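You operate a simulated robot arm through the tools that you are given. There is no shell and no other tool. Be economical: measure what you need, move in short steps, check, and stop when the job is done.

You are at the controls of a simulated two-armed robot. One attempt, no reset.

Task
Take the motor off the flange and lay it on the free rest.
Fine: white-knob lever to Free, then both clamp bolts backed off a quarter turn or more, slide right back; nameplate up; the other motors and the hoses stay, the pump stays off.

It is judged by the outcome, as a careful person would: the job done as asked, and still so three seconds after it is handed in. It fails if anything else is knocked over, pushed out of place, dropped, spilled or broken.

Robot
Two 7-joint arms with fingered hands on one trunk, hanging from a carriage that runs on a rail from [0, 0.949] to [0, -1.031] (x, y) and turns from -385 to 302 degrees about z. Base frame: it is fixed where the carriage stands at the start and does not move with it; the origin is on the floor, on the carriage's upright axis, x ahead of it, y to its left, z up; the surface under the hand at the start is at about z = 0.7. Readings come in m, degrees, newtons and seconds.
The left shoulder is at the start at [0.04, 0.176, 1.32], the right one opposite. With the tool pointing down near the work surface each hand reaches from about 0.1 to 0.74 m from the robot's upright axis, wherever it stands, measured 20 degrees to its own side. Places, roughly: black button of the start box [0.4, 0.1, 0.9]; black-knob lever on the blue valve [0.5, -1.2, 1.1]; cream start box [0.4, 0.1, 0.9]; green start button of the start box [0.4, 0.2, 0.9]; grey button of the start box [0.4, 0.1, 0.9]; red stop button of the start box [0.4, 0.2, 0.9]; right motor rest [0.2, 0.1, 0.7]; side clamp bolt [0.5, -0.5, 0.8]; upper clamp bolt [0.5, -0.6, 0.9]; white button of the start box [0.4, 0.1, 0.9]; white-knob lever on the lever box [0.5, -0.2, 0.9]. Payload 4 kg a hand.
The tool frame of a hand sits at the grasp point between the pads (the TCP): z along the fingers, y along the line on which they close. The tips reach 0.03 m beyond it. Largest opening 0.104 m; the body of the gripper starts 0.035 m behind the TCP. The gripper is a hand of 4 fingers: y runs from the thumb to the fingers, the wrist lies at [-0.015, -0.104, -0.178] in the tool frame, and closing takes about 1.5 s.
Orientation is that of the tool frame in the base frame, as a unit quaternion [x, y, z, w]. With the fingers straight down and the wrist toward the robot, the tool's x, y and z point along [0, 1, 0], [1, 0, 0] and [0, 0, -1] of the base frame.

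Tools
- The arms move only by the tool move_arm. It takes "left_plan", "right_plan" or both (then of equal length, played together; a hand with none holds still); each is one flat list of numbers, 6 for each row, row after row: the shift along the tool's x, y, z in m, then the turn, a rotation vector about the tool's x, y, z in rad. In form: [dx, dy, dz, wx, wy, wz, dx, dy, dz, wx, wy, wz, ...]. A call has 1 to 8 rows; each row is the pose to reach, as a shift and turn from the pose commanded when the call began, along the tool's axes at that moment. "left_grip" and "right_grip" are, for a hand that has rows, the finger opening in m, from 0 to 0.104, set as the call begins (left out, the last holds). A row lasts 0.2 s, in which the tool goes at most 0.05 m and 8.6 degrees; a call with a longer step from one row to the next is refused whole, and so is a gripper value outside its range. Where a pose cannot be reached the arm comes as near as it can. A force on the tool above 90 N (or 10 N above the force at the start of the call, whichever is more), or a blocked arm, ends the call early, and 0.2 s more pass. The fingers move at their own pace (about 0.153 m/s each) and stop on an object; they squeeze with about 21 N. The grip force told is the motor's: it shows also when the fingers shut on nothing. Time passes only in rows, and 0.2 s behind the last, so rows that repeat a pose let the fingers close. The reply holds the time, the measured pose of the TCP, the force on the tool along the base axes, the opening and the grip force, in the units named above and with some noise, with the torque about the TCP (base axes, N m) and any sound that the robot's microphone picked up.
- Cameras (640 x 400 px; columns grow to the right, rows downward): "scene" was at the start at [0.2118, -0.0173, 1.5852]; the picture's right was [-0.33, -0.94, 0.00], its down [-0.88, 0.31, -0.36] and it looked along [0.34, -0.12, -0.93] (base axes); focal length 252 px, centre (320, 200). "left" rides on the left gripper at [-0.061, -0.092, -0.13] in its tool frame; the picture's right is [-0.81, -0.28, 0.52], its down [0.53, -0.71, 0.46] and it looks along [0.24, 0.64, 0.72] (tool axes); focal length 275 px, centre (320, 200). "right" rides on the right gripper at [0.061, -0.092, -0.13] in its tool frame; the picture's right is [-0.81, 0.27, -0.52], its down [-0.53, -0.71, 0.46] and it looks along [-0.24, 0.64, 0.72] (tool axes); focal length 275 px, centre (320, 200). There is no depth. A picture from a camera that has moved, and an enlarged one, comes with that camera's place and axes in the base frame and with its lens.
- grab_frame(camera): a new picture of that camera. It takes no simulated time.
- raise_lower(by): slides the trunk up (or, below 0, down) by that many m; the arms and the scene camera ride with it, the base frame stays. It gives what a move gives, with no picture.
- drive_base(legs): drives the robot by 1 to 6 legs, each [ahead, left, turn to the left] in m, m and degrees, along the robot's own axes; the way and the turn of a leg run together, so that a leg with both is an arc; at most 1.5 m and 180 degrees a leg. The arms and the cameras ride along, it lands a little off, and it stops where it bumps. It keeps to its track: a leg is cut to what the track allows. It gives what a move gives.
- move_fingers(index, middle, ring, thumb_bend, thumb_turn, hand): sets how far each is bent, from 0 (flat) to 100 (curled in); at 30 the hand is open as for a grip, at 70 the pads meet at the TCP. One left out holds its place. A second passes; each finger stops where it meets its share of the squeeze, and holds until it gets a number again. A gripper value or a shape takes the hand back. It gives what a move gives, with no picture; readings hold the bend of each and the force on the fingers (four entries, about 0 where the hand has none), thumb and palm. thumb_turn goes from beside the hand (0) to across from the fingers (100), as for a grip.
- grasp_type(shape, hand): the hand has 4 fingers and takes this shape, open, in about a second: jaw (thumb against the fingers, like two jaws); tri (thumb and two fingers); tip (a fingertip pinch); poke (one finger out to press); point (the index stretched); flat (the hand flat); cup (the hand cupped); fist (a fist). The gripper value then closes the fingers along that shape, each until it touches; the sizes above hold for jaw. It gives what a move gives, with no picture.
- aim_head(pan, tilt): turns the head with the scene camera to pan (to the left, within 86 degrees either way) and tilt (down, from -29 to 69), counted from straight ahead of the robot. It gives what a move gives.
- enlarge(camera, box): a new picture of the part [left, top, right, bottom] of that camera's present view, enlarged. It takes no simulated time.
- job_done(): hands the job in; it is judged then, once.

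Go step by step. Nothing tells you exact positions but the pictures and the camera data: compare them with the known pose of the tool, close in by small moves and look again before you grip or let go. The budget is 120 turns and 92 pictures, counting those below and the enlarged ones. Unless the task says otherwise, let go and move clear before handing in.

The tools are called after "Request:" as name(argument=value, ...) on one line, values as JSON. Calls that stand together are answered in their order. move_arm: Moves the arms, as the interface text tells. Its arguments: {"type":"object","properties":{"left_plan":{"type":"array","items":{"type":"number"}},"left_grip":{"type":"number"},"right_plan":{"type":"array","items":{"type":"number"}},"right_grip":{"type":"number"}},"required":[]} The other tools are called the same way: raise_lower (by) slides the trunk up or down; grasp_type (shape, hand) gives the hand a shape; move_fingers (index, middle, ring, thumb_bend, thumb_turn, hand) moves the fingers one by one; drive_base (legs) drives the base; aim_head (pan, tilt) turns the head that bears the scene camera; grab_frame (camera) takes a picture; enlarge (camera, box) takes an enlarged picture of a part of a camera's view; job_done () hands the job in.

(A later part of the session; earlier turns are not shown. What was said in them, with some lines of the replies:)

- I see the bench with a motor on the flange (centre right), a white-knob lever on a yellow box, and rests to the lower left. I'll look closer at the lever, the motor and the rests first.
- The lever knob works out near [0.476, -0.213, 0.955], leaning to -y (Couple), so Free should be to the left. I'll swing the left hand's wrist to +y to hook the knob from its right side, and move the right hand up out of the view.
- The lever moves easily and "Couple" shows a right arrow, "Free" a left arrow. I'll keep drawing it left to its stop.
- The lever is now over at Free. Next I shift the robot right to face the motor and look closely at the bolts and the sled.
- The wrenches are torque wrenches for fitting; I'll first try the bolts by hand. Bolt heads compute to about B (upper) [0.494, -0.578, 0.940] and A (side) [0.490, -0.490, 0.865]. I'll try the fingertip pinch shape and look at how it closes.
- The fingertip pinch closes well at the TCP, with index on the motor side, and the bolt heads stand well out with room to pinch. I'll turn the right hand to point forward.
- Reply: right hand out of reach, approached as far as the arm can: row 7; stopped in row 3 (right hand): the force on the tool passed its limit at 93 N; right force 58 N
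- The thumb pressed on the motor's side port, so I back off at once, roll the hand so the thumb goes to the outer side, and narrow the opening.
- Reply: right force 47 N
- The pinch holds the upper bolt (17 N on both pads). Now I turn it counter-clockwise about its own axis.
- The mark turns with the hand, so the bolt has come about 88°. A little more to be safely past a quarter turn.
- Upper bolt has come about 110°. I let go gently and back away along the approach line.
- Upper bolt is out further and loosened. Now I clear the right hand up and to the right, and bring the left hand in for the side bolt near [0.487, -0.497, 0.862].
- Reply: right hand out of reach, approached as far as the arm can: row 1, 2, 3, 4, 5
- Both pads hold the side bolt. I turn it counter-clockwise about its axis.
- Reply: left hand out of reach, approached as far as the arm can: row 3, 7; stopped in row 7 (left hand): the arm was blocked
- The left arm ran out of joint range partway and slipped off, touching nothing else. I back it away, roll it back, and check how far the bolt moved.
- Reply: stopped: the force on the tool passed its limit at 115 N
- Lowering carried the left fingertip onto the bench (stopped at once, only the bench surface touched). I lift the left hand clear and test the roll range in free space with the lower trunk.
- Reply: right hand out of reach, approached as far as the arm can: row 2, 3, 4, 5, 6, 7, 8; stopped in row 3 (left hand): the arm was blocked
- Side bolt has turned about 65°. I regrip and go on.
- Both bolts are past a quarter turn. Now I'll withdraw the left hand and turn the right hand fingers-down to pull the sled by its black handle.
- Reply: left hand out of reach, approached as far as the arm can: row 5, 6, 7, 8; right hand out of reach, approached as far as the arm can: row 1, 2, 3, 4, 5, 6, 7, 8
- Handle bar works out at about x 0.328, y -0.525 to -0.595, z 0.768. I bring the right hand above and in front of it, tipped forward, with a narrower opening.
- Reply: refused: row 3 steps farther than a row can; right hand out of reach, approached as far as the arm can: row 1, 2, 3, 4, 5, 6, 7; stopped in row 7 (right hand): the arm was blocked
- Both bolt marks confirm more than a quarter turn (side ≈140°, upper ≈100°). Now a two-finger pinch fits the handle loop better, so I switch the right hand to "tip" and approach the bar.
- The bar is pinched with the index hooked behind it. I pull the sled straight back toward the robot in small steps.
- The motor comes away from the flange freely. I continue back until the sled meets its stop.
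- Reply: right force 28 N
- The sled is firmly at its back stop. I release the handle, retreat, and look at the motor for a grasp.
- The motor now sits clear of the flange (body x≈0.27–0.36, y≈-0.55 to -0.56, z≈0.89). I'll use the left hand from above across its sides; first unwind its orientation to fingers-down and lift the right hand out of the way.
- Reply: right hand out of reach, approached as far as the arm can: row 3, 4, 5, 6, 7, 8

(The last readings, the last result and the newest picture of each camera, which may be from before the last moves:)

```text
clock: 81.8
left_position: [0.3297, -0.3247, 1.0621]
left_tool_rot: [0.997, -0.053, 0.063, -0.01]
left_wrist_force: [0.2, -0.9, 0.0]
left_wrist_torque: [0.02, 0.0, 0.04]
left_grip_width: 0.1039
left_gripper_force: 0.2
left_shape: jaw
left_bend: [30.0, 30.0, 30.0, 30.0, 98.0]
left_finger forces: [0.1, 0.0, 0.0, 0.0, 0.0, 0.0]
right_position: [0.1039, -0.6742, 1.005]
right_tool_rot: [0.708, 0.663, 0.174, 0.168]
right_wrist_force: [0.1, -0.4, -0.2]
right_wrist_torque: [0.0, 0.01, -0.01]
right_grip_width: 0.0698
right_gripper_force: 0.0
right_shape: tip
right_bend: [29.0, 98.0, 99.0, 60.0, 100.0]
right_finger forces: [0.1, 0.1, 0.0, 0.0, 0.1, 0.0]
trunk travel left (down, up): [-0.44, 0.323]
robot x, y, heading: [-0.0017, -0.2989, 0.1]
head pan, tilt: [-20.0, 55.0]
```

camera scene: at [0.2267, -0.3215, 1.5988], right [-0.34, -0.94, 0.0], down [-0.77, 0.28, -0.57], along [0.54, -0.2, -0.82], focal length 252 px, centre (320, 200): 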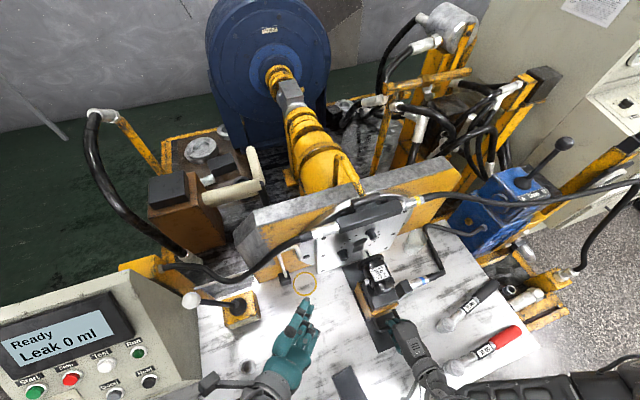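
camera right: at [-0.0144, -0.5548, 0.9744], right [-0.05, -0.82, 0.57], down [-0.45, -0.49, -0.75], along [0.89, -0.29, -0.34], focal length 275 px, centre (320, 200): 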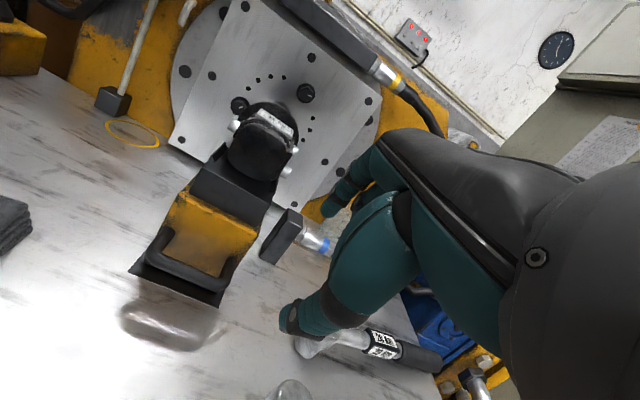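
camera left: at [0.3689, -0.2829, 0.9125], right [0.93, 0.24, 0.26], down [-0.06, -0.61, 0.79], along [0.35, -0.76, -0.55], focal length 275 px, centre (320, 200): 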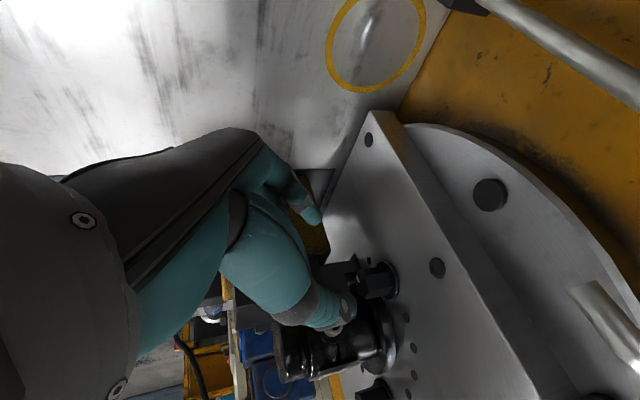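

Request:
move_arm(left_plan=[0, 0, 0, -0.01, -0.063, -0.053, 0, 0, 0, -0.02, -0.126, -0.106])

Request:
drive_base(legs=[[0, -0.2, 0]])

Request:
move_fingers(hand="left", index=12, middle=12, ring=12, thumb_bend=15, thumb_turn=98)

Request:
grab_frame(camera="left")

Request:
grab_frame(camera="scene")

```text
clock: 82.4
left_position: [0.3286, -0.3266, 1.0632]
left_tool_rot: [1.0, -0.001, 0.0, 0.0]
left_wrist_force: [0.1, -0.2, -0.7]
left_wrist_torque: [-0.01, 0.02, 0.02]
left_grip_width: 0.1039
left_gripper_force: 0.0
left_shape: jaw
left_bend: [30.0, 30.0, 30.0, 30.0, 98.0]
left_finger forces: [0.0, 0.0, 0.1, 0.1, 0.1, 0.0]
right_position: [0.1038, -0.6739, 1.0049]
right_tool_rot: [0.708, 0.664, 0.174, 0.168]
right_wrist_force: [0.1, 0.6, 0.5]
right_wrist_torque: [-0.02, -0.01, 0.0]
right_grip_width: 0.0699
right_gripper_force: 0.0
right_shape: tip
right_bend: [29.0, 98.0, 99.0, 60.0, 100.0]
right_finger forces: [0.0, 0.0, 0.1, 0.0, 0.0, 0.1]
trunk travel left (down, up): [-0.44, 0.323]
robot x, y, heading: [-0.0022, -0.2989, -0.2]
head pan, tilt: [-20.0, 55.0]
```

```text
clock: 84.0
left_position: [0.3283, -0.525, 1.0634]
left_tool_rot: [1.0, -0.001, 0.003, -0.001]
left_wrist_force: [-0.1, -0.4, -0.8]
left_wrist_torque: [0.02, 0.04, 0.0]
left_grip_width: 0.1039
left_gripper_force: 0.1
left_shape: jaw
left_bend: [30.0, 30.0, 30.0, 30.0, 98.0]
left_finger forces: [0.1, 0.0, 0.0, 0.0, 0.0, 0.0]
right_position: [0.103, -0.8742, 1.0053]
right_tool_rot: [0.709, 0.662, 0.174, 0.169]
right_wrist_force: [0.3, -0.1, 0.7]
right_wrist_torque: [-0.02, -0.04, 0.04]
right_grip_width: 0.0697
right_gripper_force: 0.1
right_shape: tip
right_bend: [29.0, 98.0, 99.0, 60.0, 100.0]
right_finger forces: [0.0, 0.0, 0.0, 0.0, 0.0, 0.0]
trunk travel left (down, up): [-0.44, 0.323]
robot x, y, heading: [-0.0026, -0.4959, 0.0]
head pan, tilt: [-20.0, 55.0]
```

```text
clock: 85.0
left_position: [0.3294, -0.5256, 1.0634]
left_tool_rot: [1.0, -0.001, 0.002, -0.001]
left_wrist_force: [-0.4, -0.1, 0.5]
left_wrist_torque: [0.0, 0.01, -0.03]
left_grip_width: 0.1402
left_gripper_force: 0.0
left_shape: fingers
left_bend: [12.0, 12.0, 12.0, 15.0, 94.0]
left_finger forces: [0.0, 0.0, 0.0, 0.0, 0.1, 0.0]
right_position: [0.1021, -0.8724, 1.0054]
right_tool_rot: [0.709, 0.663, 0.174, 0.167]
right_wrist_force: [0.0, 0.0, 0.2]
right_wrist_torque: [0.03, -0.01, -0.01]
right_grip_width: 0.0697
right_gripper_force: 0.0
right_shape: tip
right_bend: [29.0, 98.0, 99.0, 60.0, 100.0]
right_finger forces: [0.0, 0.0, 0.1, 0.1, 0.0, 0.1]
trunk travel left (down, up): [-0.44, 0.323]
robot x, y, heading: [-0.0011, -0.4971, -0.1]
head pan, tilt: [-20.0, 55.0]
```

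```text
18 pictures are left
camera left: at [0.2671, -0.4333, 1.1938], right [-0.81, 0.28, -0.52], down [0.54, 0.71, -0.45], along [0.24, -0.64, -0.72], focal length 275 px, centre (320, 200)
```

left: 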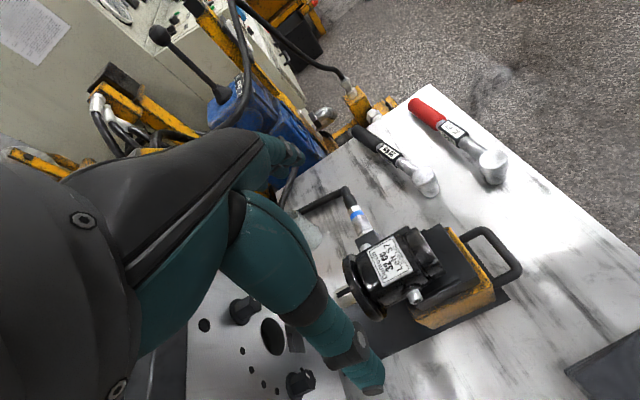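

```text
17 pictures are left
camera scene: at [0.2268, -0.5208, 1.5987], right [-0.34, -0.94, 0.0], down [-0.77, 0.28, -0.57], along [0.54, -0.2, -0.82], focal length 252 px, centre (320, 200)
```

scene: 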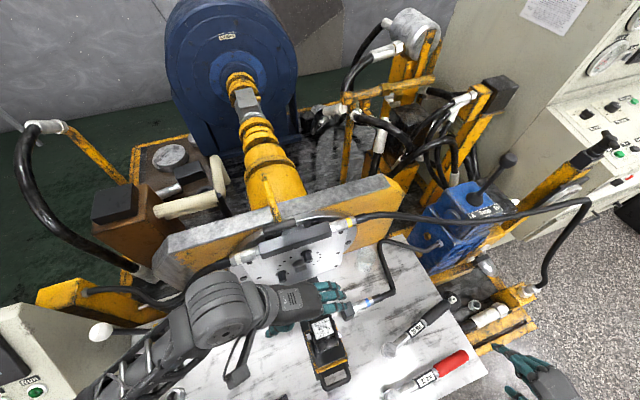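

Request:
move_arm(left_plan=[-0.003, 0.013, 0.02, 0, 0, 0, -0.007, 0.027, 0.04, 0, 0, 0, -0.007, 0.027, 0.08, 0, 0, 0, -0.007, 0.027, 0.115, 0, 0, 0])

Request:
grab_frame(camera="left")

Request:
enlarge(camera="scene", box=[280, 260, 400, 360])

```text
clock: 86.0
left_position: [0.3217, -0.5507, 0.9474]
left_tool_rot: [1.0, -0.002, 0.002, 0.0]
left_wrist_force: [-0.4, 0.8, -0.1]
left_wrist_torque: [0.0, 0.0, 0.03]
left_grip_width: 0.1402
left_gripper_force: 0.0
left_shape: fingers
left_bend: [12.0, 12.0, 12.0, 15.0, 94.0]
left_finger forces: [0.0, 0.0, 0.1, 0.1, 0.0, 0.0]
right_position: [0.1026, -0.8737, 1.0041]
right_tool_rot: [0.709, 0.662, 0.174, 0.168]
right_wrist_force: [0.0, -0.3, -0.2]
right_wrist_torque: [0.0, 0.01, 0.02]
right_grip_width: 0.0695
right_gripper_force: 0.1
right_shape: tip
right_bend: [29.0, 98.0, 99.0, 60.0, 100.0]
right_finger forces: [0.0, 0.0, 0.1, 0.1, 0.1, 0.0]
trunk travel left (down, up): [-0.44, 0.323]
robot x, y, heading: [0.0034, -0.4955, 0.2]
head pan, tilt: [-20.0, 55.0]
```

```text
16 pictures are left
camera left: at [0.2596, -0.4602, 1.0785], right [-0.81, 0.28, -0.52], down [0.54, 0.71, -0.45], along [0.24, -0.65, -0.72], focal length 275 px, centre (320, 200)
```

left: 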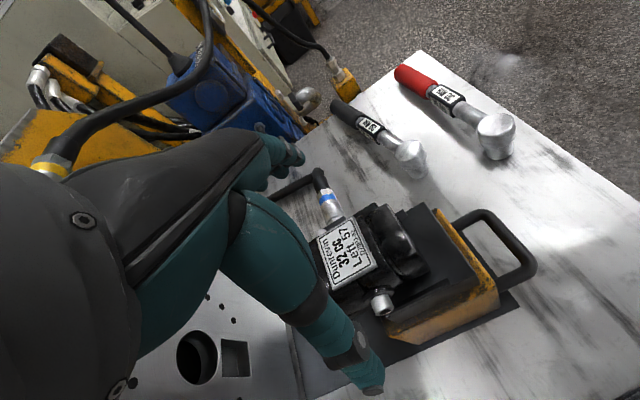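

```text
4.00 times, centred on (340, 310) of scene
camera zoom: at [0.2267, -0.5209, 1.5987], right [-0.34, -0.94, 0.0], down [-0.77, 0.28, -0.57], along [0.54, -0.2, -0.82], focal length 1007 px, centre (240, -240)
```

zoom: 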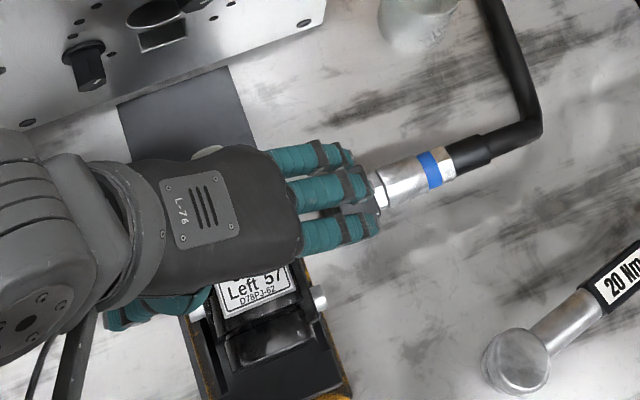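

Request:
move_arm(left_plan=[-0.006, 0.004, 0.02, 0, 0, 0, -0.006, 0.004, 0.04, 0, 0, 0, -0.006, 0.004, 0.055, 0, 0, 0])

Request:
enlarge(camera="left", box=[220, 130, 440, 400])

```text
clock: 86.8
left_position: [0.3171, -0.5556, 0.8938]
left_tool_rot: [1.0, -0.002, 0.002, 0.0]
left_wrist_force: [0.6, -0.4, -0.7]
left_wrist_torque: [0.02, -0.01, 0.02]
left_grip_width: 0.1401
left_gripper_force: 0.2
left_shape: fingers
left_bend: [12.0, 12.0, 12.0, 15.0, 94.0]
left_finger forces: [0.0, 0.1, 0.0, 0.0, 0.1, 0.0]
right_position: [0.103, -0.8731, 1.0053]
right_tool_rot: [0.709, 0.662, 0.174, 0.167]
right_wrist_force: [0.2, 0.5, 0.2]
right_wrist_torque: [-0.02, 0.01, -0.04]
right_grip_width: 0.0698
right_gripper_force: 0.0
right_shape: tip
right_bend: [29.0, 98.0, 99.0, 60.0, 100.0]
right_finger forces: [0.0, 0.1, 0.0, 0.0, 0.0, 0.1]
trunk travel left (down, up): [-0.44, 0.323]
robot x, y, heading: [-0.0013, -0.496, -0.1]
head pan, tilt: [-20.0, 55.0]
```

```text
1.48 times, centred on (330, 265) of left
camera zoom: at [0.2548, -0.4645, 1.024], right [-0.81, 0.28, -0.52], down [0.54, 0.71, -0.45], along [0.24, -0.64, -0.72], focal length 408 px, centre (305, 104)
```

zoom: 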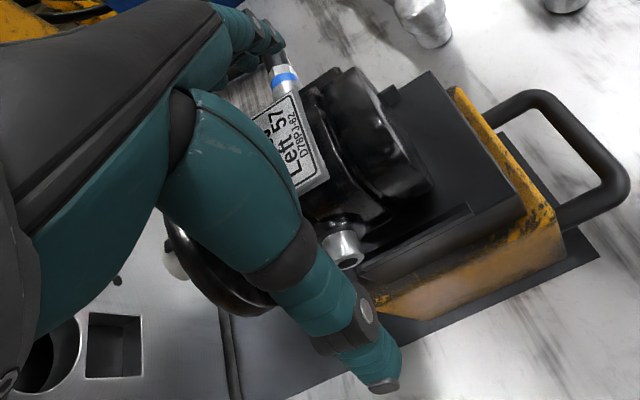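

The hand straddles the motor with the thumb between port and flange disc. Closing now.

Request:
move_arm(left_plan=[0, 0, 0, 0, 0, 0, 0, 0, 0, 0, 0, 0, 0, 0, 0, 0, 0, 0, 0, 0, 0, 0, 0, 0, 0, 0, 0, 0, 0, 0, 0, 0, 0, 0, 0, 0, 0, 0, 0, 0, 0, 0, 0, 0, 0, 0, 0, 0], left_grip=0.0)

Request:
enlarge(camera="left", box=[220, 130, 440, 400])

```text
clock: 88.6
left_position: [0.3165, -0.5574, 0.8941]
left_tool_rot: [1.0, -0.002, 0.001, 0.0]
left_wrist_force: [0.2, -1.1, 0.0]
left_wrist_torque: [0.0, -0.03, -0.09]
left_grip_width: 0.0708
left_gripper_force: 20.5
left_shape: jaw
left_bend: [27.0, 37.0, 30.0, 60.0, 100.0]
left_finger forces: [12.0, 5.3, 2.7, 0.1, 18.8, 0.0]
right_position: [0.1033, -0.8719, 1.0042]
right_tool_rot: [0.709, 0.662, 0.174, 0.167]
right_wrist_force: [-0.3, 0.5, -0.3]
right_wrist_torque: [0.0, -0.03, -0.02]
right_grip_width: 0.0696
right_gripper_force: 0.1
right_shape: tip
right_bend: [29.0, 98.0, 99.0, 60.0, 100.0]
right_finger forces: [0.0, 0.0, 0.0, 0.1, 0.0, 0.0]
trunk travel left (down, up): [-0.44, 0.323]
robot x, y, heading: [0.0028, -0.5014, -0.2]
head pan, tilt: [-20.0, 55.0]
```

```text
1.48 times, centred on (330, 265) of left
camera zoom: at [0.2547, -0.4646, 1.0241], right [-0.81, 0.28, -0.52], down [0.54, 0.71, -0.45], along [0.24, -0.64, -0.72], focal length 408 px, centre (305, 104)
```

zoom: 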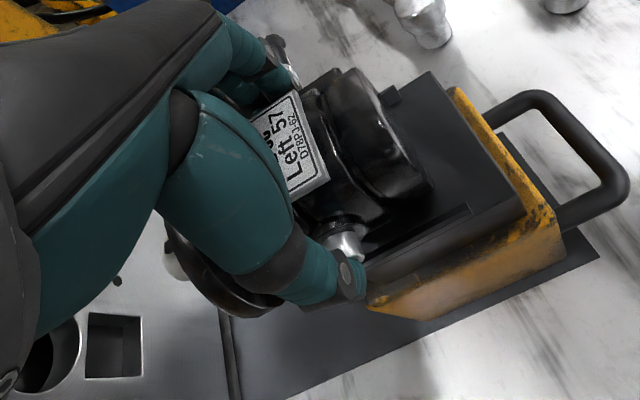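

Firm grip on the motor body (index, middle, ring, thumb). I lift slowly and read the weight.

Request:
move_arm(left_plan=[0, 0, -0.005, 0, 0, 0, 0, 0, -0.012, 0, 0, 0, 0, 0, -0.022, 0, 0, 0, 0, 0, -0.035, 0, 0, 0])

Request:
enlarge(camera="left", box=[220, 130, 440, 400])

```text
clock: 89.6
left_position: [0.3172, -0.5544, 0.9275]
left_tool_rot: [1.0, -0.002, 0.0, -0.001]
left_wrist_force: [-0.4, -0.7, -13.0]
left_wrist_torque: [0.07, 0.12, 0.0]
left_grip_width: 0.07
left_gripper_force: 21.0
left_shape: jaw
left_bend: [27.0, 38.0, 31.0, 60.0, 99.0]
left_finger forces: [12.4, 5.0, 2.7, 0.0, 19.4, 0.1]
right_position: [0.1028, -0.8729, 1.0041]
right_tool_rot: [0.709, 0.663, 0.173, 0.168]
right_wrist_force: [0.5, 0.2, 0.4]
right_wrist_torque: [0.0, 0.0, -0.01]
right_grip_width: 0.0701
right_gripper_force: 0.1
right_shape: tip
right_bend: [29.0, 98.0, 99.0, 60.0, 100.0]
right_finger forces: [0.0, 0.0, 0.0, 0.0, 0.0, 0.0]
trunk travel left (down, up): [-0.44, 0.323]
robot x, y, heading: [0.0008, -0.5018, -0.1]
head pan, tilt: [-20.0, 55.0]
```

```text
1.48 times, centred on (330, 265) of left
camera zoom: at [0.2542, -0.4632, 1.0588], right [-0.81, 0.28, -0.52], down [0.54, 0.71, -0.45], along [0.24, -0.64, -0.73], focal length 408 px, centre (305, 104)
```

zoom: 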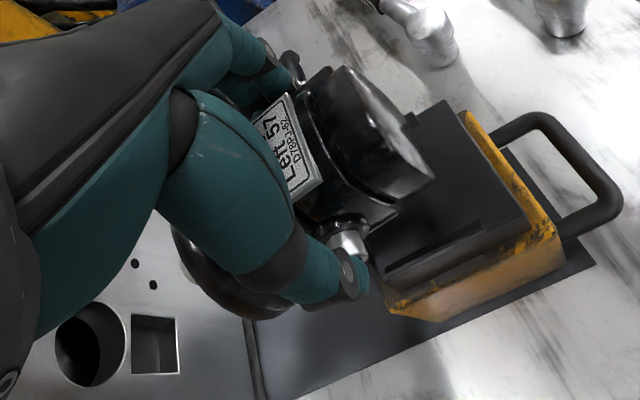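

It weighs about 13 N and holds steady. I lift it clear and draw it back toward the robot, slowly.

Request:
move_arm(left_plan=[0, 0, -0.015, 0, 0, 0, 0, 0, -0.03, 0, 0, 0, 0, 0, -0.045, 0, 0, 0, -0.015, -0.015, -0.06, 0, 0, 0, -0.03, -0.03, -0.07, 0, 0, 0, -0.045, -0.05, -0.075, 0, 0, 0, -0.06, -0.07, -0.075, 0, 0, 0, -0.08, -0.09, -0.075, 0, 0, 0])

Request:
move_arm(left_plan=[-0.01, -0.02, 0, 0, 0, 0, -0.02, -0.04, 0, 0, 0, 0, -0.03, -0.06, 0, 0, 0, 0, -0.04, -0.08, 0, 0, 0, 0, -0.05, -0.1, 0, 0, 0, 0, -0.055, -0.12, 0, 0, 0, 0, -0.06, -0.14, 0, 0, 0, 0, -0.065, -0.16, 0, 0, 0, 0])

Request:
grab_frame(camera="scene")

```text
clock: 91.4
left_position: [0.2341, -0.464, 1.0021]
left_tool_rot: [1.0, -0.003, 0.002, -0.001]
left_wrist_force: [0.6, -0.7, -12.9]
left_wrist_torque: [0.1, 0.13, 0.0]
left_grip_width: 0.0704
left_gripper_force: 20.4
left_shape: jaw
left_bend: [27.0, 38.0, 31.0, 60.0, 99.0]
left_finger forces: [12.2, 4.9, 2.7, 0.1, 19.5, 0.0]
right_position: [0.1018, -0.8732, 1.0047]
right_tool_rot: [0.71, 0.662, 0.173, 0.168]
right_wrist_force: [-0.5, 0.2, 1.2]
right_wrist_torque: [-0.02, -0.02, -0.01]
right_grip_width: 0.07
right_gripper_force: 0.1
right_shape: tip
right_bend: [29.0, 98.0, 99.0, 60.0, 100.0]
right_finger forces: [0.0, 0.0, 0.0, 0.0, 0.0, 0.1]
trunk travel left (down, up): [-0.44, 0.323]
robot x, y, heading: [-0.001, -0.4955, -0.3]
head pan, tilt: [-20.0, 55.0]
```

```text
clock: 93.2
left_position: [0.2183, -0.293, 0.9625]
left_tool_rot: [1.0, -0.002, 0.001, -0.001]
left_wrist_force: [0.0, 0.7, -12.8]
left_wrist_torque: [0.12, 0.09, 0.01]
left_grip_width: 0.0704
left_gripper_force: 21.0
left_shape: jaw
left_bend: [27.0, 38.0, 31.0, 60.0, 99.0]
left_finger forces: [12.8, 5.3, 2.8, 0.0, 20.6, 0.0]
left hand out of reach, approached as far as the arm can: row 1, 2, 3, 4, 5, 6, 7, 8
right_position: [0.1022, -0.8721, 1.0042]
right_tool_rot: [0.709, 0.663, 0.174, 0.167]
right_wrist_force: [-0.1, 0.9, -0.6]
right_wrist_torque: [0.02, 0.02, -0.01]
right_grip_width: 0.0699
right_gripper_force: 0.0
right_shape: tip
right_bend: [29.0, 98.0, 99.0, 60.0, 100.0]
right_finger forces: [0.1, 0.0, 0.1, 0.0, 0.0, 0.0]
trunk travel left (down, up): [-0.44, 0.323]
robot x, y, heading: [-0.0027, -0.4942, -0.3]
head pan, tilt: [-20.0, 55.0]
```

```text
11 pictures are left
camera scene: at [0.2265, -0.5205, 1.5985], right [-0.34, -0.94, 0.0], down [-0.77, 0.28, -0.57], along [0.54, -0.2, -0.82], focal length 252 px, centre (320, 200)
```

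scene: 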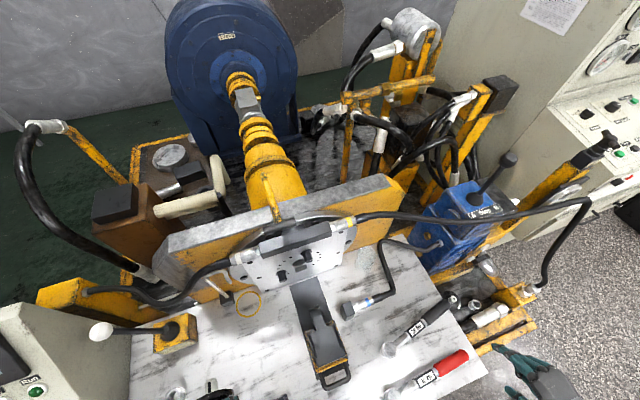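

The motor is held level. I raise the trunk a little and drive left along the rail to the rest.

Request:
raise_lower(by=0.08)

Request:
drive_base(legs=[[0, 0.365, 0]])

Request:
aim_head(pan=25, tilt=68)

Request:
grab_frame(camera="scene")

Request:
grab_frame(camera="left")

```text
clock: 94.3
left_position: [0.2193, -0.294, 1.0409]
left_tool_rot: [1.0, -0.003, 0.0, 0.0]
left_wrist_force: [0.0, 0.3, -13.2]
left_wrist_torque: [0.05, 0.1, 0.0]
left_grip_width: 0.0705
left_gripper_force: 20.9
left_shape: jaw
left_bend: [27.0, 38.0, 31.0, 60.0, 99.0]
left_finger forces: [12.9, 5.3, 2.8, 0.0, 20.5, 0.0]
right_position: [0.1024, -0.8738, 1.0838]
right_tool_rot: [0.709, 0.662, 0.174, 0.168]
right_wrist_force: [0.7, 0.2, 0.2]
right_wrist_torque: [-0.02, -0.01, 0.02]
right_grip_width: 0.07
right_gripper_force: 0.1
right_shape: tip
right_bend: [29.0, 98.0, 99.0, 60.0, 100.0]
right_finger forces: [0.1, 0.1, 0.0, 0.1, 0.0, 0.0]
trunk travel left (down, up): [-0.52, 0.243]
robot x, y, heading: [-0.0029, -0.498, -0.1]
head pan, tilt: [-20.0, 55.0]
```

```text
clock: 96.7
left_position: [0.2162, 0.0769, 1.0425]
left_tool_rot: [1.0, 0.003, 0.0, 0.0]
left_wrist_force: [-0.2, -0.8, -12.8]
left_wrist_torque: [0.08, 0.1, -0.01]
left_grip_width: 0.0707
left_gripper_force: 21.0
left_shape: jaw
left_bend: [27.0, 38.0, 31.0, 60.0, 99.0]
left_finger forces: [12.9, 5.2, 2.6, 0.0, 20.5, 0.0]
right_position: [0.1079, -0.5036, 1.0856]
right_tool_rot: [0.705, 0.666, 0.175, 0.167]
right_wrist_force: [-0.3, 0.1, 0.5]
right_wrist_torque: [0.0, 0.01, 0.02]
right_grip_width: 0.0699
right_gripper_force: 0.1
right_shape: tip
right_bend: [29.0, 98.0, 99.0, 60.0, 100.0]
right_finger forces: [0.1, 0.0, 0.0, 0.0, 0.1, 0.0]
trunk travel left (down, up): [-0.52, 0.243]
robot x, y, heading: [-0.0025, -0.1288, 0.8]
head pan, tilt: [-20.0, 55.0]
```

```text
clock: 97.8
left_position: [0.2173, 0.0767, 1.0425]
left_tool_rot: [1.0, 0.003, 0.0, 0.0]
left_wrist_force: [-0.2, 0.3, -13.0]
left_wrist_torque: [0.1, 0.11, 0.0]
left_grip_width: 0.0705
left_gripper_force: 20.9
left_shape: jaw
left_bend: [27.0, 38.0, 31.0, 60.0, 99.0]
left_finger forces: [12.9, 5.2, 2.6, 0.1, 20.3, 0.1]
right_position: [0.1068, -0.5043, 1.0849]
right_tool_rot: [0.705, 0.667, 0.174, 0.166]
right_wrist_force: [0.0, 0.6, -1.1]
right_wrist_torque: [0.02, 0.02, 0.0]
right_grip_width: 0.0697
right_gripper_force: 0.2
right_shape: tip
right_bend: [29.0, 98.0, 99.0, 60.0, 100.0]
right_finger forces: [0.1, 0.0, 0.1, 0.0, 0.0, 0.0]
trunk travel left (down, up): [-0.52, 0.243]
robot x, y, heading: [-0.0005, -0.1281, 0.8]
head pan, tilt: [25.0, 68.0]
```

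```text
10 pictures are left
camera scene: at [0.2102, -0.1016, 1.6639], right [0.43, -0.9, 0.0], down [-0.84, -0.4, -0.37], along [0.34, 0.16, -0.93], focal length 252 px, centre (320, 200)
```

scene: 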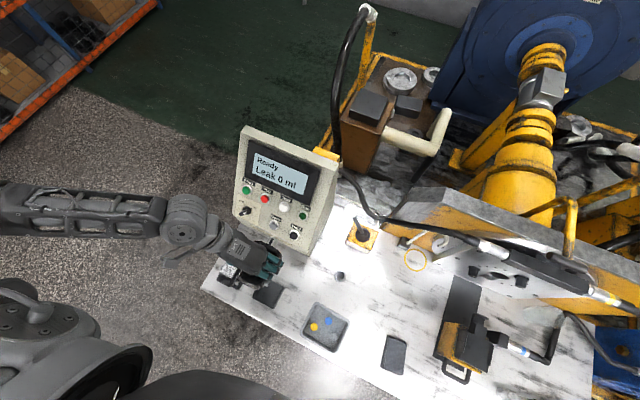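

```text
9 pictures are left
camera left: at [0.1539, 0.1678, 1.173], right [-0.81, 0.27, -0.52], down [0.53, 0.72, -0.45], along [0.25, -0.64, -0.72], focal length 275 px, centre (320, 200)
```

left: 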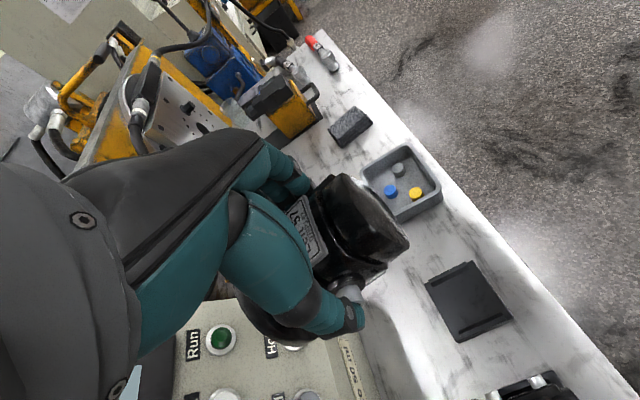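

The rest computes to x 0.125–0.193, y 0.028–0.120 (ridges on both y sides); motor centre is about 6 mm to the right of the TCP. I descend to just above it while drawing back to x≈0.168.

Request:
move_arm(left_plan=[0, 0, 0.025, 0, 0, 0, 0, -0.002, 0.05, 0, 0, 0, -0.008, -0.004, 0.075, 0, 0, 0, -0.016, -0.006, 0.1, 0, 0, 0, -0.025, -0.006, 0.12, 0, 0, 0, -0.033, -0.006, 0.14, 0, 0, 0, -0.041, -0.006, 0.155, 0, 0, 0, -0.049, -0.006, 0.17, 0, 0, 0])

Request:
grab_frame(camera="left")

Request:
enlarge(camera="scene", box=[200, 220, 320, 320])

```text
clock: 99.6
left_position: [0.168, 0.0815, 0.8715]
left_tool_rot: [1.0, 0.004, 0.001, 0.0]
left_wrist_force: [0.9, -0.4, -13.4]
left_wrist_torque: [0.11, 0.11, 0.02]
left_grip_width: 0.0705
left_gripper_force: 20.9
left_shape: jaw
left_bend: [27.0, 38.0, 31.0, 60.0, 99.0]
left_finger forces: [12.9, 5.3, 2.7, 0.0, 20.2, 0.0]
right_position: [0.1068, -0.5042, 1.0864]
right_tool_rot: [0.705, 0.666, 0.174, 0.167]
right_wrist_force: [0.4, 0.2, 0.6]
right_wrist_torque: [0.06, 0.0, 0.0]
right_grip_width: 0.0698
right_gripper_force: 0.0
right_shape: tip
right_bend: [29.0, 98.0, 99.0, 60.0, 100.0]
right_finger forces: [0.0, 0.0, 0.0, 0.1, 0.0, 0.1]
trunk travel left (down, up): [-0.52, 0.243]
robot x, y, heading: [-0.0013, -0.1304, 0.4]
head pan, tilt: [25.0, 68.0]
```

```text
8 pictures are left
camera left: at [0.1046, 0.1732, 1.002], right [-0.81, 0.27, -0.52], down [0.53, 0.72, -0.46], along [0.25, -0.64, -0.72], focal length 275 px, centre (320, 200)
```

left: 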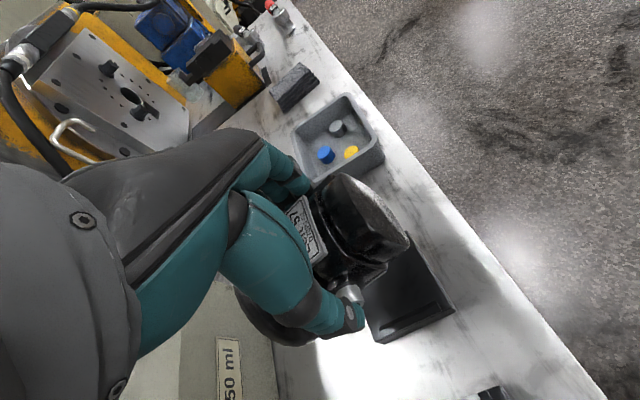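

```text
4.00 times, centred on (260, 270) of scene
camera zoom: at [0.2101, -0.1017, 1.6639], right [0.43, -0.9, 0.0], down [-0.84, -0.4, -0.37], along [0.34, 0.16, -0.93], focal length 1007 px, centre (560, -80)
```

zoom: 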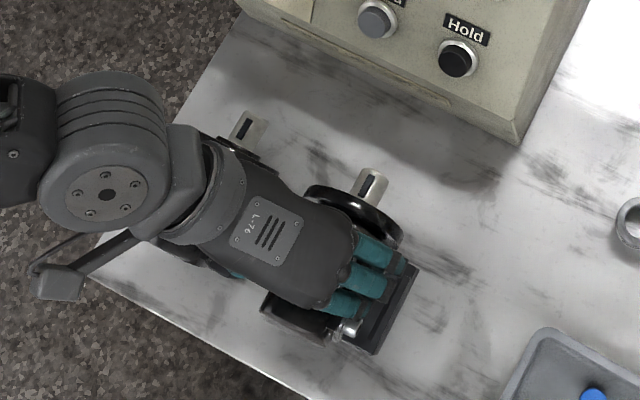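

Shaft tip sits at the same x as the neighbouring motor's, and its axis at y≈0.0765 matches the rest. I lower in stages, watching the force.

Request:
move_arm(left_plan=[0, 0, 0.015, 0, 0, 0, 0, 0, 0.03, 0, 0, 0, 0, 0, 0.045, 0, 0, 0, 0, 0, 0.06, 0, 0, 0, 0, 0, 0.07, 0, 0, 0])

Request:
grab_frame(camera="left")

```text
clock: 100.8
left_position: [0.1677, 0.0821, 0.8024]
left_tool_rot: [1.0, 0.004, 0.001, 0.0]
left_wrist_force: [-0.7, 0.5, -9.4]
left_wrist_torque: [0.03, 0.07, -0.02]
left_grip_width: 0.0707
left_gripper_force: 21.2
left_shape: jaw
left_bend: [27.0, 38.0, 31.0, 60.0, 99.0]
left_finger forces: [13.2, 5.1, 2.6, 0.0, 20.2, 0.1]
right_position: [0.1073, -0.5031, 1.0856]
right_tool_rot: [0.705, 0.666, 0.175, 0.167]
right_wrist_force: [0.1, 0.6, 0.5]
right_wrist_torque: [-0.02, 0.04, -0.03]
right_grip_width: 0.0697
right_gripper_force: 0.0
right_shape: tip
right_bend: [29.0, 98.0, 99.0, 60.0, 100.0]
right_finger forces: [0.1, 0.0, 0.0, 0.1, 0.0, 0.0]
trunk travel left (down, up): [-0.52, 0.243]
robot x, y, heading: [-0.0017, -0.1301, 0.4]
head pan, tilt: [25.0, 68.0]
```

```text
6 pictures are left
camera left: at [0.1051, 0.1729, 0.9331], right [-0.81, 0.27, -0.52], down [0.53, 0.72, -0.45], along [0.25, -0.64, -0.72], focal length 275 px, centre (320, 200)
```

left: 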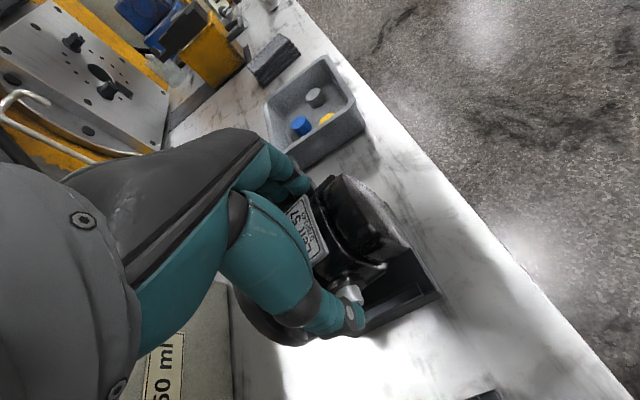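

Request:
enlarge(camera="left", box=[290, 170, 450, 360])

Request:
move_arm(left_plan=[0, 0, 0.003, 0, 0, 0, 0, 0, 0.006, 0, 0, 0])

```text
2.11 times, centred on (370, 265) of left
camera zoom: at [0.1051, 0.1729, 0.9331], right [-0.81, 0.27, -0.52], down [0.53, 0.72, -0.45], along [0.25, -0.64, -0.72], focal length 580 px, centre (215, 63)
```

zoom: 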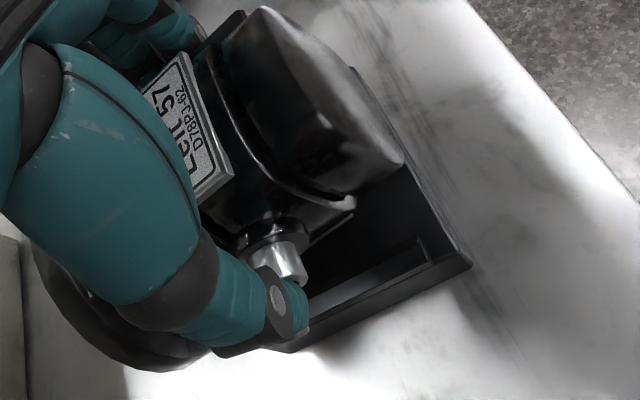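

```text
clock: 101.4
left_position: [0.168, 0.0829, 0.7954]
left_tool_rot: [1.0, 0.004, 0.0, 0.0]
left_wrist_force: [0.3, 0.7, -13.3]
left_wrist_torque: [0.08, 0.02, 0.0]
left_grip_width: 0.0704
left_gripper_force: 20.6
left_shape: jaw
left_bend: [27.0, 38.0, 31.0, 60.0, 99.0]
left_finger forces: [12.9, 5.3, 3.0, 0.1, 20.8, 0.0]
right_position: [0.1082, -0.5037, 1.0859]
right_tool_rot: [0.705, 0.667, 0.175, 0.166]
right_wrist_force: [1.1, 0.0, -0.3]
right_wrist_torque: [-0.01, 0.01, -0.01]
right_grip_width: 0.0696
right_gripper_force: 0.2
right_shape: tip
right_bend: [29.0, 98.0, 99.0, 60.0, 100.0]
right_finger forces: [0.0, 0.0, 0.1, 0.0, 0.0, 0.0]
trunk travel left (down, up): [-0.52, 0.243]
robot x, y, heading: [-0.0001, -0.1252, 0.4]
head pan, tilt: [25.0, 68.0]
```

Request:
move_arm(left_plan=[0, 0, 0.003, 0, 0, 0, 0, 0, 0.006, 0, 0, 0, 0, 0, 0.009, 0, 0, 0])

```text
clock: 102.2
left_position: [0.1682, 0.0825, 0.7882]
left_tool_rot: [1.0, 0.003, 0.001, 0.0]
left_wrist_force: [-1.1, -0.2, -6.3]
left_wrist_torque: [0.08, 0.0, 0.0]
left_grip_width: 0.0704
left_gripper_force: 21.1
left_shape: jaw
left_bend: [27.0, 38.0, 31.0, 60.0, 99.0]
left_finger forces: [13.1, 5.4, 2.9, 0.0, 20.8, 0.0]
right_position: [0.1075, -0.5045, 1.085]
right_tool_rot: [0.705, 0.666, 0.175, 0.166]
right_wrist_force: [-0.5, -1.0, 0.2]
right_wrist_torque: [0.01, -0.01, 0.01]
right_grip_width: 0.0699
right_gripper_force: 0.1
right_shape: tip
right_bend: [29.0, 98.0, 99.0, 60.0, 100.0]
right_finger forces: [0.1, 0.0, 0.1, 0.0, 0.0, 0.0]
trunk travel left (down, up): [-0.52, 0.243]
robot x, y, heading: [-0.0025, -0.1317, 0.6]
head pan, tilt: [25.0, 68.0]
```

Request:
move_arm(left_plan=[0, 0, 0.003, 0, 0, 0, 0, 0, 0.005, 0, 0, 0, 0, 0, 0.005, 0, 0, 0])

Request:
enlarge(camera="left", box=[290, 170, 450, 360])

```text
clock: 103.0
left_position: [0.1671, 0.0811, 0.7828]
left_tool_rot: [1.0, 0.003, 0.001, 0.001]
left_wrist_force: [-3.6, -2.0, -0.1]
left_wrist_torque: [-0.07, -0.09, -0.05]
left_grip_width: 0.0703
left_gripper_force: 20.5
left_shape: jaw
left_bend: [27.0, 38.0, 31.0, 60.0, 98.0]
left_finger forces: [13.1, 5.7, 3.1, 0.0, 20.3, 0.0]
right_position: [0.1076, -0.5033, 1.085]
right_tool_rot: [0.706, 0.666, 0.174, 0.167]
right_wrist_force: [-0.3, 0.2, -0.4]
right_wrist_torque: [-0.01, -0.02, 0.03]
right_grip_width: 0.0696
right_gripper_force: 0.1
right_shape: tip
right_bend: [29.0, 98.0, 99.0, 60.0, 100.0]
right_finger forces: [0.0, 0.0, 0.0, 0.1, 0.0, 0.1]
trunk travel left (down, up): [-0.52, 0.243]
robot x, y, heading: [0.0002, -0.1302, 0.6]
head pan, tilt: [25.0, 68.0]
```

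```text
2.11 times, centred on (370, 265) of left
camera zoom: at [0.1051, 0.1734, 0.9131], right [-0.81, 0.27, -0.52], down [0.53, 0.72, -0.46], along [0.25, -0.64, -0.72], focal length 580 px, centre (215, 63)
```

zoom: 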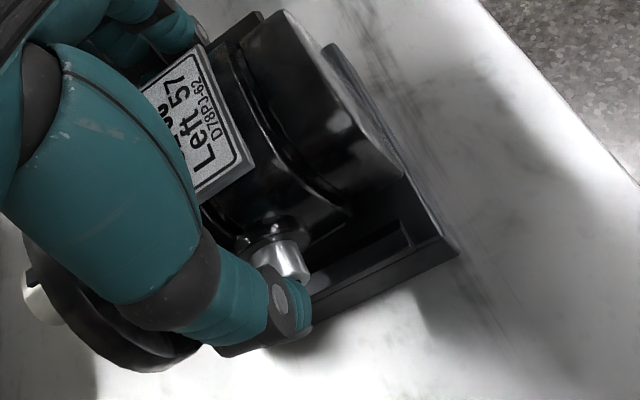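

Request:
enlarge(camera="scene", box=[200, 230, 320, 310])

```text
5.00 times, centred on (260, 270) of scene
camera zoom: at [0.21, -0.1016, 1.6639], right [0.43, -0.9, 0.0], down [-0.84, -0.4, -0.37], along [0.34, 0.16, -0.93], focal length 1259 px, centre (620, -150)
```

zoom: 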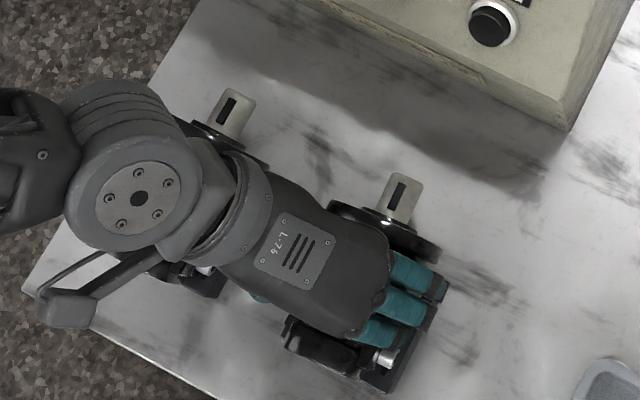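

Request:
move_arm(left_plan=[0, 0, 0.002, 0, 0, 0, 0, 0, 0.004, 0, 0, 0, 0, 0, 0.004, 0, 0, 0])

Request:
enlarge(camera="left", box=[290, 170, 450, 360])

```text
clock: 103.8
left_position: [0.1678, 0.0831, 0.7783]
left_tool_rot: [1.0, 0.004, 0.0, 0.001]
left_wrist_force: [-7.1, -1.2, 25.8]
left_wrist_torque: [-0.15, 0.06, -0.13]
left_grip_width: 0.0696
left_gripper_force: 20.9
left_shape: jaw
left_bend: [27.0, 37.0, 30.0, 60.0, 98.0]
left_finger forces: [13.2, 6.5, 3.1, 0.0, 21.5, 0.1]
right_position: [0.1067, -0.5029, 1.0849]
right_tool_rot: [0.705, 0.667, 0.175, 0.166]
right_wrist_force: [-0.6, 0.9, -0.7]
right_wrist_torque: [-0.01, -0.04, 0.0]
right_grip_width: 0.0698
right_gripper_force: 0.0
right_shape: tip
right_bend: [29.0, 98.0, 99.0, 60.0, 100.0]
right_finger forces: [0.0, 0.0, 0.0, 0.0, 0.0, 0.1]
trunk travel left (down, up): [-0.52, 0.243]
robot x, y, heading: [0.003, -0.1296, 0.7]
head pan, tilt: [25.0, 68.0]
```

```text
2.11 times, centred on (370, 265) of left
camera zoom: at [0.1048, 0.174, 0.9094], right [-0.81, 0.27, -0.52], down [0.53, 0.72, -0.46], along [0.25, -0.64, -0.72], focal length 580 px, centre (215, 63)
```

zoom: 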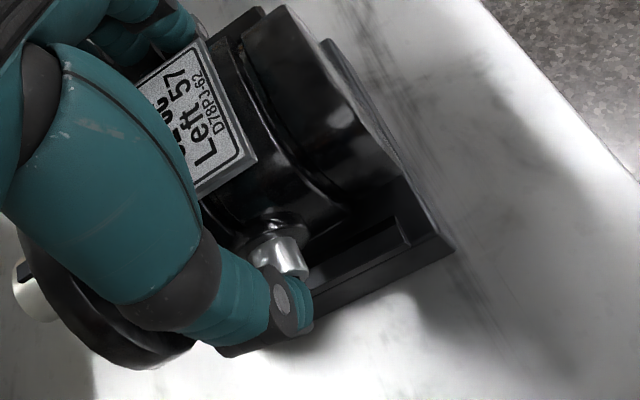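

The motor is firmly seated, level between the ridges with the nameplate up. I ease off, open moderately, and lift straight away.

Request:
move_arm(left_plan=[0, 0, -0.003, 0, 0, 0, 0, 0, -0.003, 0, 0, 0, 0, 0, -0.003, 0, 0, 0, 0, 0, -0.003, 0, 0, 0], left_grip=0.1)

Request:
enlarge(camera="left", box=[290, 170, 450, 360])

```text
clock: 104.8
left_position: [0.1679, 0.0832, 0.7797]
left_tool_rot: [1.0, 0.004, 0.001, 0.0]
left_wrist_force: [-0.9, -0.5, 0.1]
left_wrist_torque: [0.0, 0.0, -0.01]
left_grip_width: 0.0996
left_gripper_force: 0.1
left_shape: jaw
left_bend: [31.0, 31.0, 30.0, 31.0, 98.0]
left_finger forces: [0.1, 0.1, 0.0, 0.0, 0.0, 0.1]
right_position: [0.1064, -0.5044, 1.0847]
right_tool_rot: [0.706, 0.666, 0.174, 0.166]
right_wrist_force: [0.1, -0.2, 0.0]
right_wrist_torque: [-0.02, -0.02, 0.04]
right_grip_width: 0.0698
right_gripper_force: 0.0
right_shape: tip
right_bend: [29.0, 98.0, 99.0, 60.0, 100.0]
right_finger forces: [0.1, 0.0, 0.1, 0.2, 0.0, 0.0]
trunk travel left (down, up): [-0.52, 0.243]
robot x, y, heading: [-0.0021, -0.1315, 0.7]
head pan, tilt: [25.0, 68.0]
```

```text
2.11 times, centred on (370, 265) of left
camera zoom: at [0.1059, 0.1745, 0.9116], right [-0.81, 0.27, -0.52], down [0.53, 0.72, -0.45], along [0.25, -0.64, -0.72], focal length 580 px, centre (215, 63)
```

zoom: 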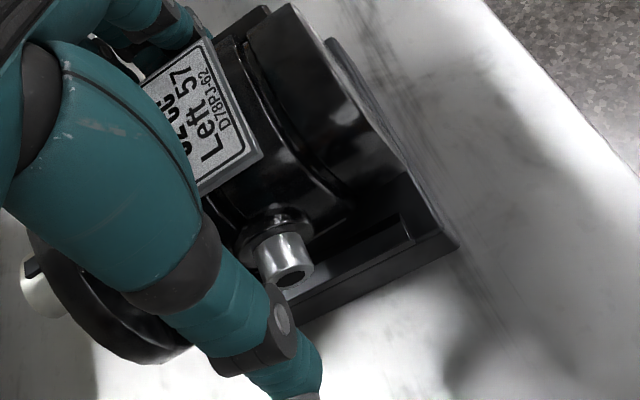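

Request:
move_arm(left_plan=[0, 0, -0.015, 0, 0, 0, 0, 0, -0.035, 0, 0, 0, 0, 0, -0.06, 0, 0, 0, 0, 0, -0.09, 0, 0, 0, 0, 0, -0.12, 0, 0, 0, 0, 0, -0.15, 0, 0, 0])

Request:
drive_base(legs=[[0, -0.25, 0]])

Request:
grab_frame(camera="scene")

```text
clock: 106.2
left_position: [0.1677, 0.0808, 0.9324]
left_tool_rot: [1.0, 0.004, 0.001, 0.0]
left_wrist_force: [-0.2, 0.0, 0.2]
left_wrist_torque: [0.01, 0.03, 0.02]
left_grip_width: 0.0996
left_gripper_force: 0.2
left_shape: jaw
left_bend: [31.0, 31.0, 30.0, 31.0, 98.0]
left_finger forces: [0.0, 0.0, 0.1, 0.1, 0.0, 0.0]
right_position: [0.1078, -0.5022, 1.0837]
right_tool_rot: [0.705, 0.666, 0.176, 0.167]
right_wrist_force: [0.5, 0.2, -0.2]
right_wrist_torque: [0.01, 0.01, 0.05]
right_grip_width: 0.0698
right_gripper_force: 0.0
right_shape: tip
right_bend: [29.0, 98.0, 99.0, 60.0, 100.0]
right_finger forces: [0.0, 0.0, 0.0, 0.0, 0.1, 0.0]
trunk travel left (down, up): [-0.52, 0.243]
robot x, y, heading: [0.0019, -0.1306, 0.6]
head pan, tilt: [25.0, 68.0]
```

```text
clock: 108.0
left_position: [0.1662, -0.1701, 0.9321]
left_tool_rot: [1.0, 0.006, 0.0, 0.0]
left_wrist_force: [-0.2, -0.5, -0.4]
left_wrist_torque: [-0.01, -0.02, 0.0]
left_grip_width: 0.0999
left_gripper_force: 0.1
left_shape: jaw
left_bend: [31.0, 31.0, 30.0, 31.0, 98.0]
left_finger forces: [0.0, 0.0, 0.0, 0.0, 0.0, 0.1]
right_position: [0.11, -0.7552, 1.0848]
right_tool_rot: [0.703, 0.669, 0.175, 0.166]
right_wrist_force: [-0.1, 0.1, -0.5]
right_wrist_torque: [0.0, 0.02, 0.02]
right_grip_width: 0.0698
right_gripper_force: 0.0
right_shape: tip
right_bend: [29.0, 98.0, 99.0, 60.0, 100.0]
right_finger forces: [0.1, 0.1, 0.0, 0.0, 0.0, 0.1]
trunk travel left (down, up): [-0.52, 0.243]
robot x, y, heading: [0.0022, -0.384, 0.8]
head pan, tilt: [25.0, 68.0]
```

```text
0 pictures are left
camera scene: at [0.2103, -0.3518, 1.664], right [0.44, -0.9, 0.0], down [-0.83, -0.4, -0.37], along [0.34, 0.16, -0.93], focal length 252 px, centre (320, 200)
```

scene: 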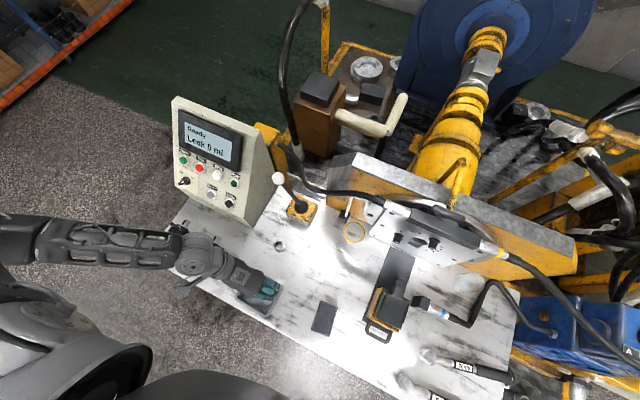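

The motor is seated on the free rest with both hands clear, the lever is at Free, both bolts are backed off, the sled is right back and the panel still reads Ready. Handing in.

Request:
job_done()

```text
The job is handed in.
```

The motor is off the flange and on the free rest, nameplate up, with my hands clear of it. The lever was set to Free first, then the bolts were loosened, then the slide was pulled right back to its stop.

- **Bolts:** the side bolt turned about 140°. The upper bolt turned about 100°, only a little past the quarter turn you asked for.
- **Contacts:** my thumb pressed hard (over 80 N) near the motor's side port or flange while I was first reaching for the upper bolt. A fingertip also hit the bench when I lowered the trunk. I backed off both times and saw no damage in the pictures.
- **Last check:** my arm hid the rest in the final picture and I had none left. The motor was sitting firmly and level in the last close view, just after I let go.
- **Everything else:** the pump stayed off, with the panel still reading Ready and 0 ml leak. The other motor and the hoses were not moved.
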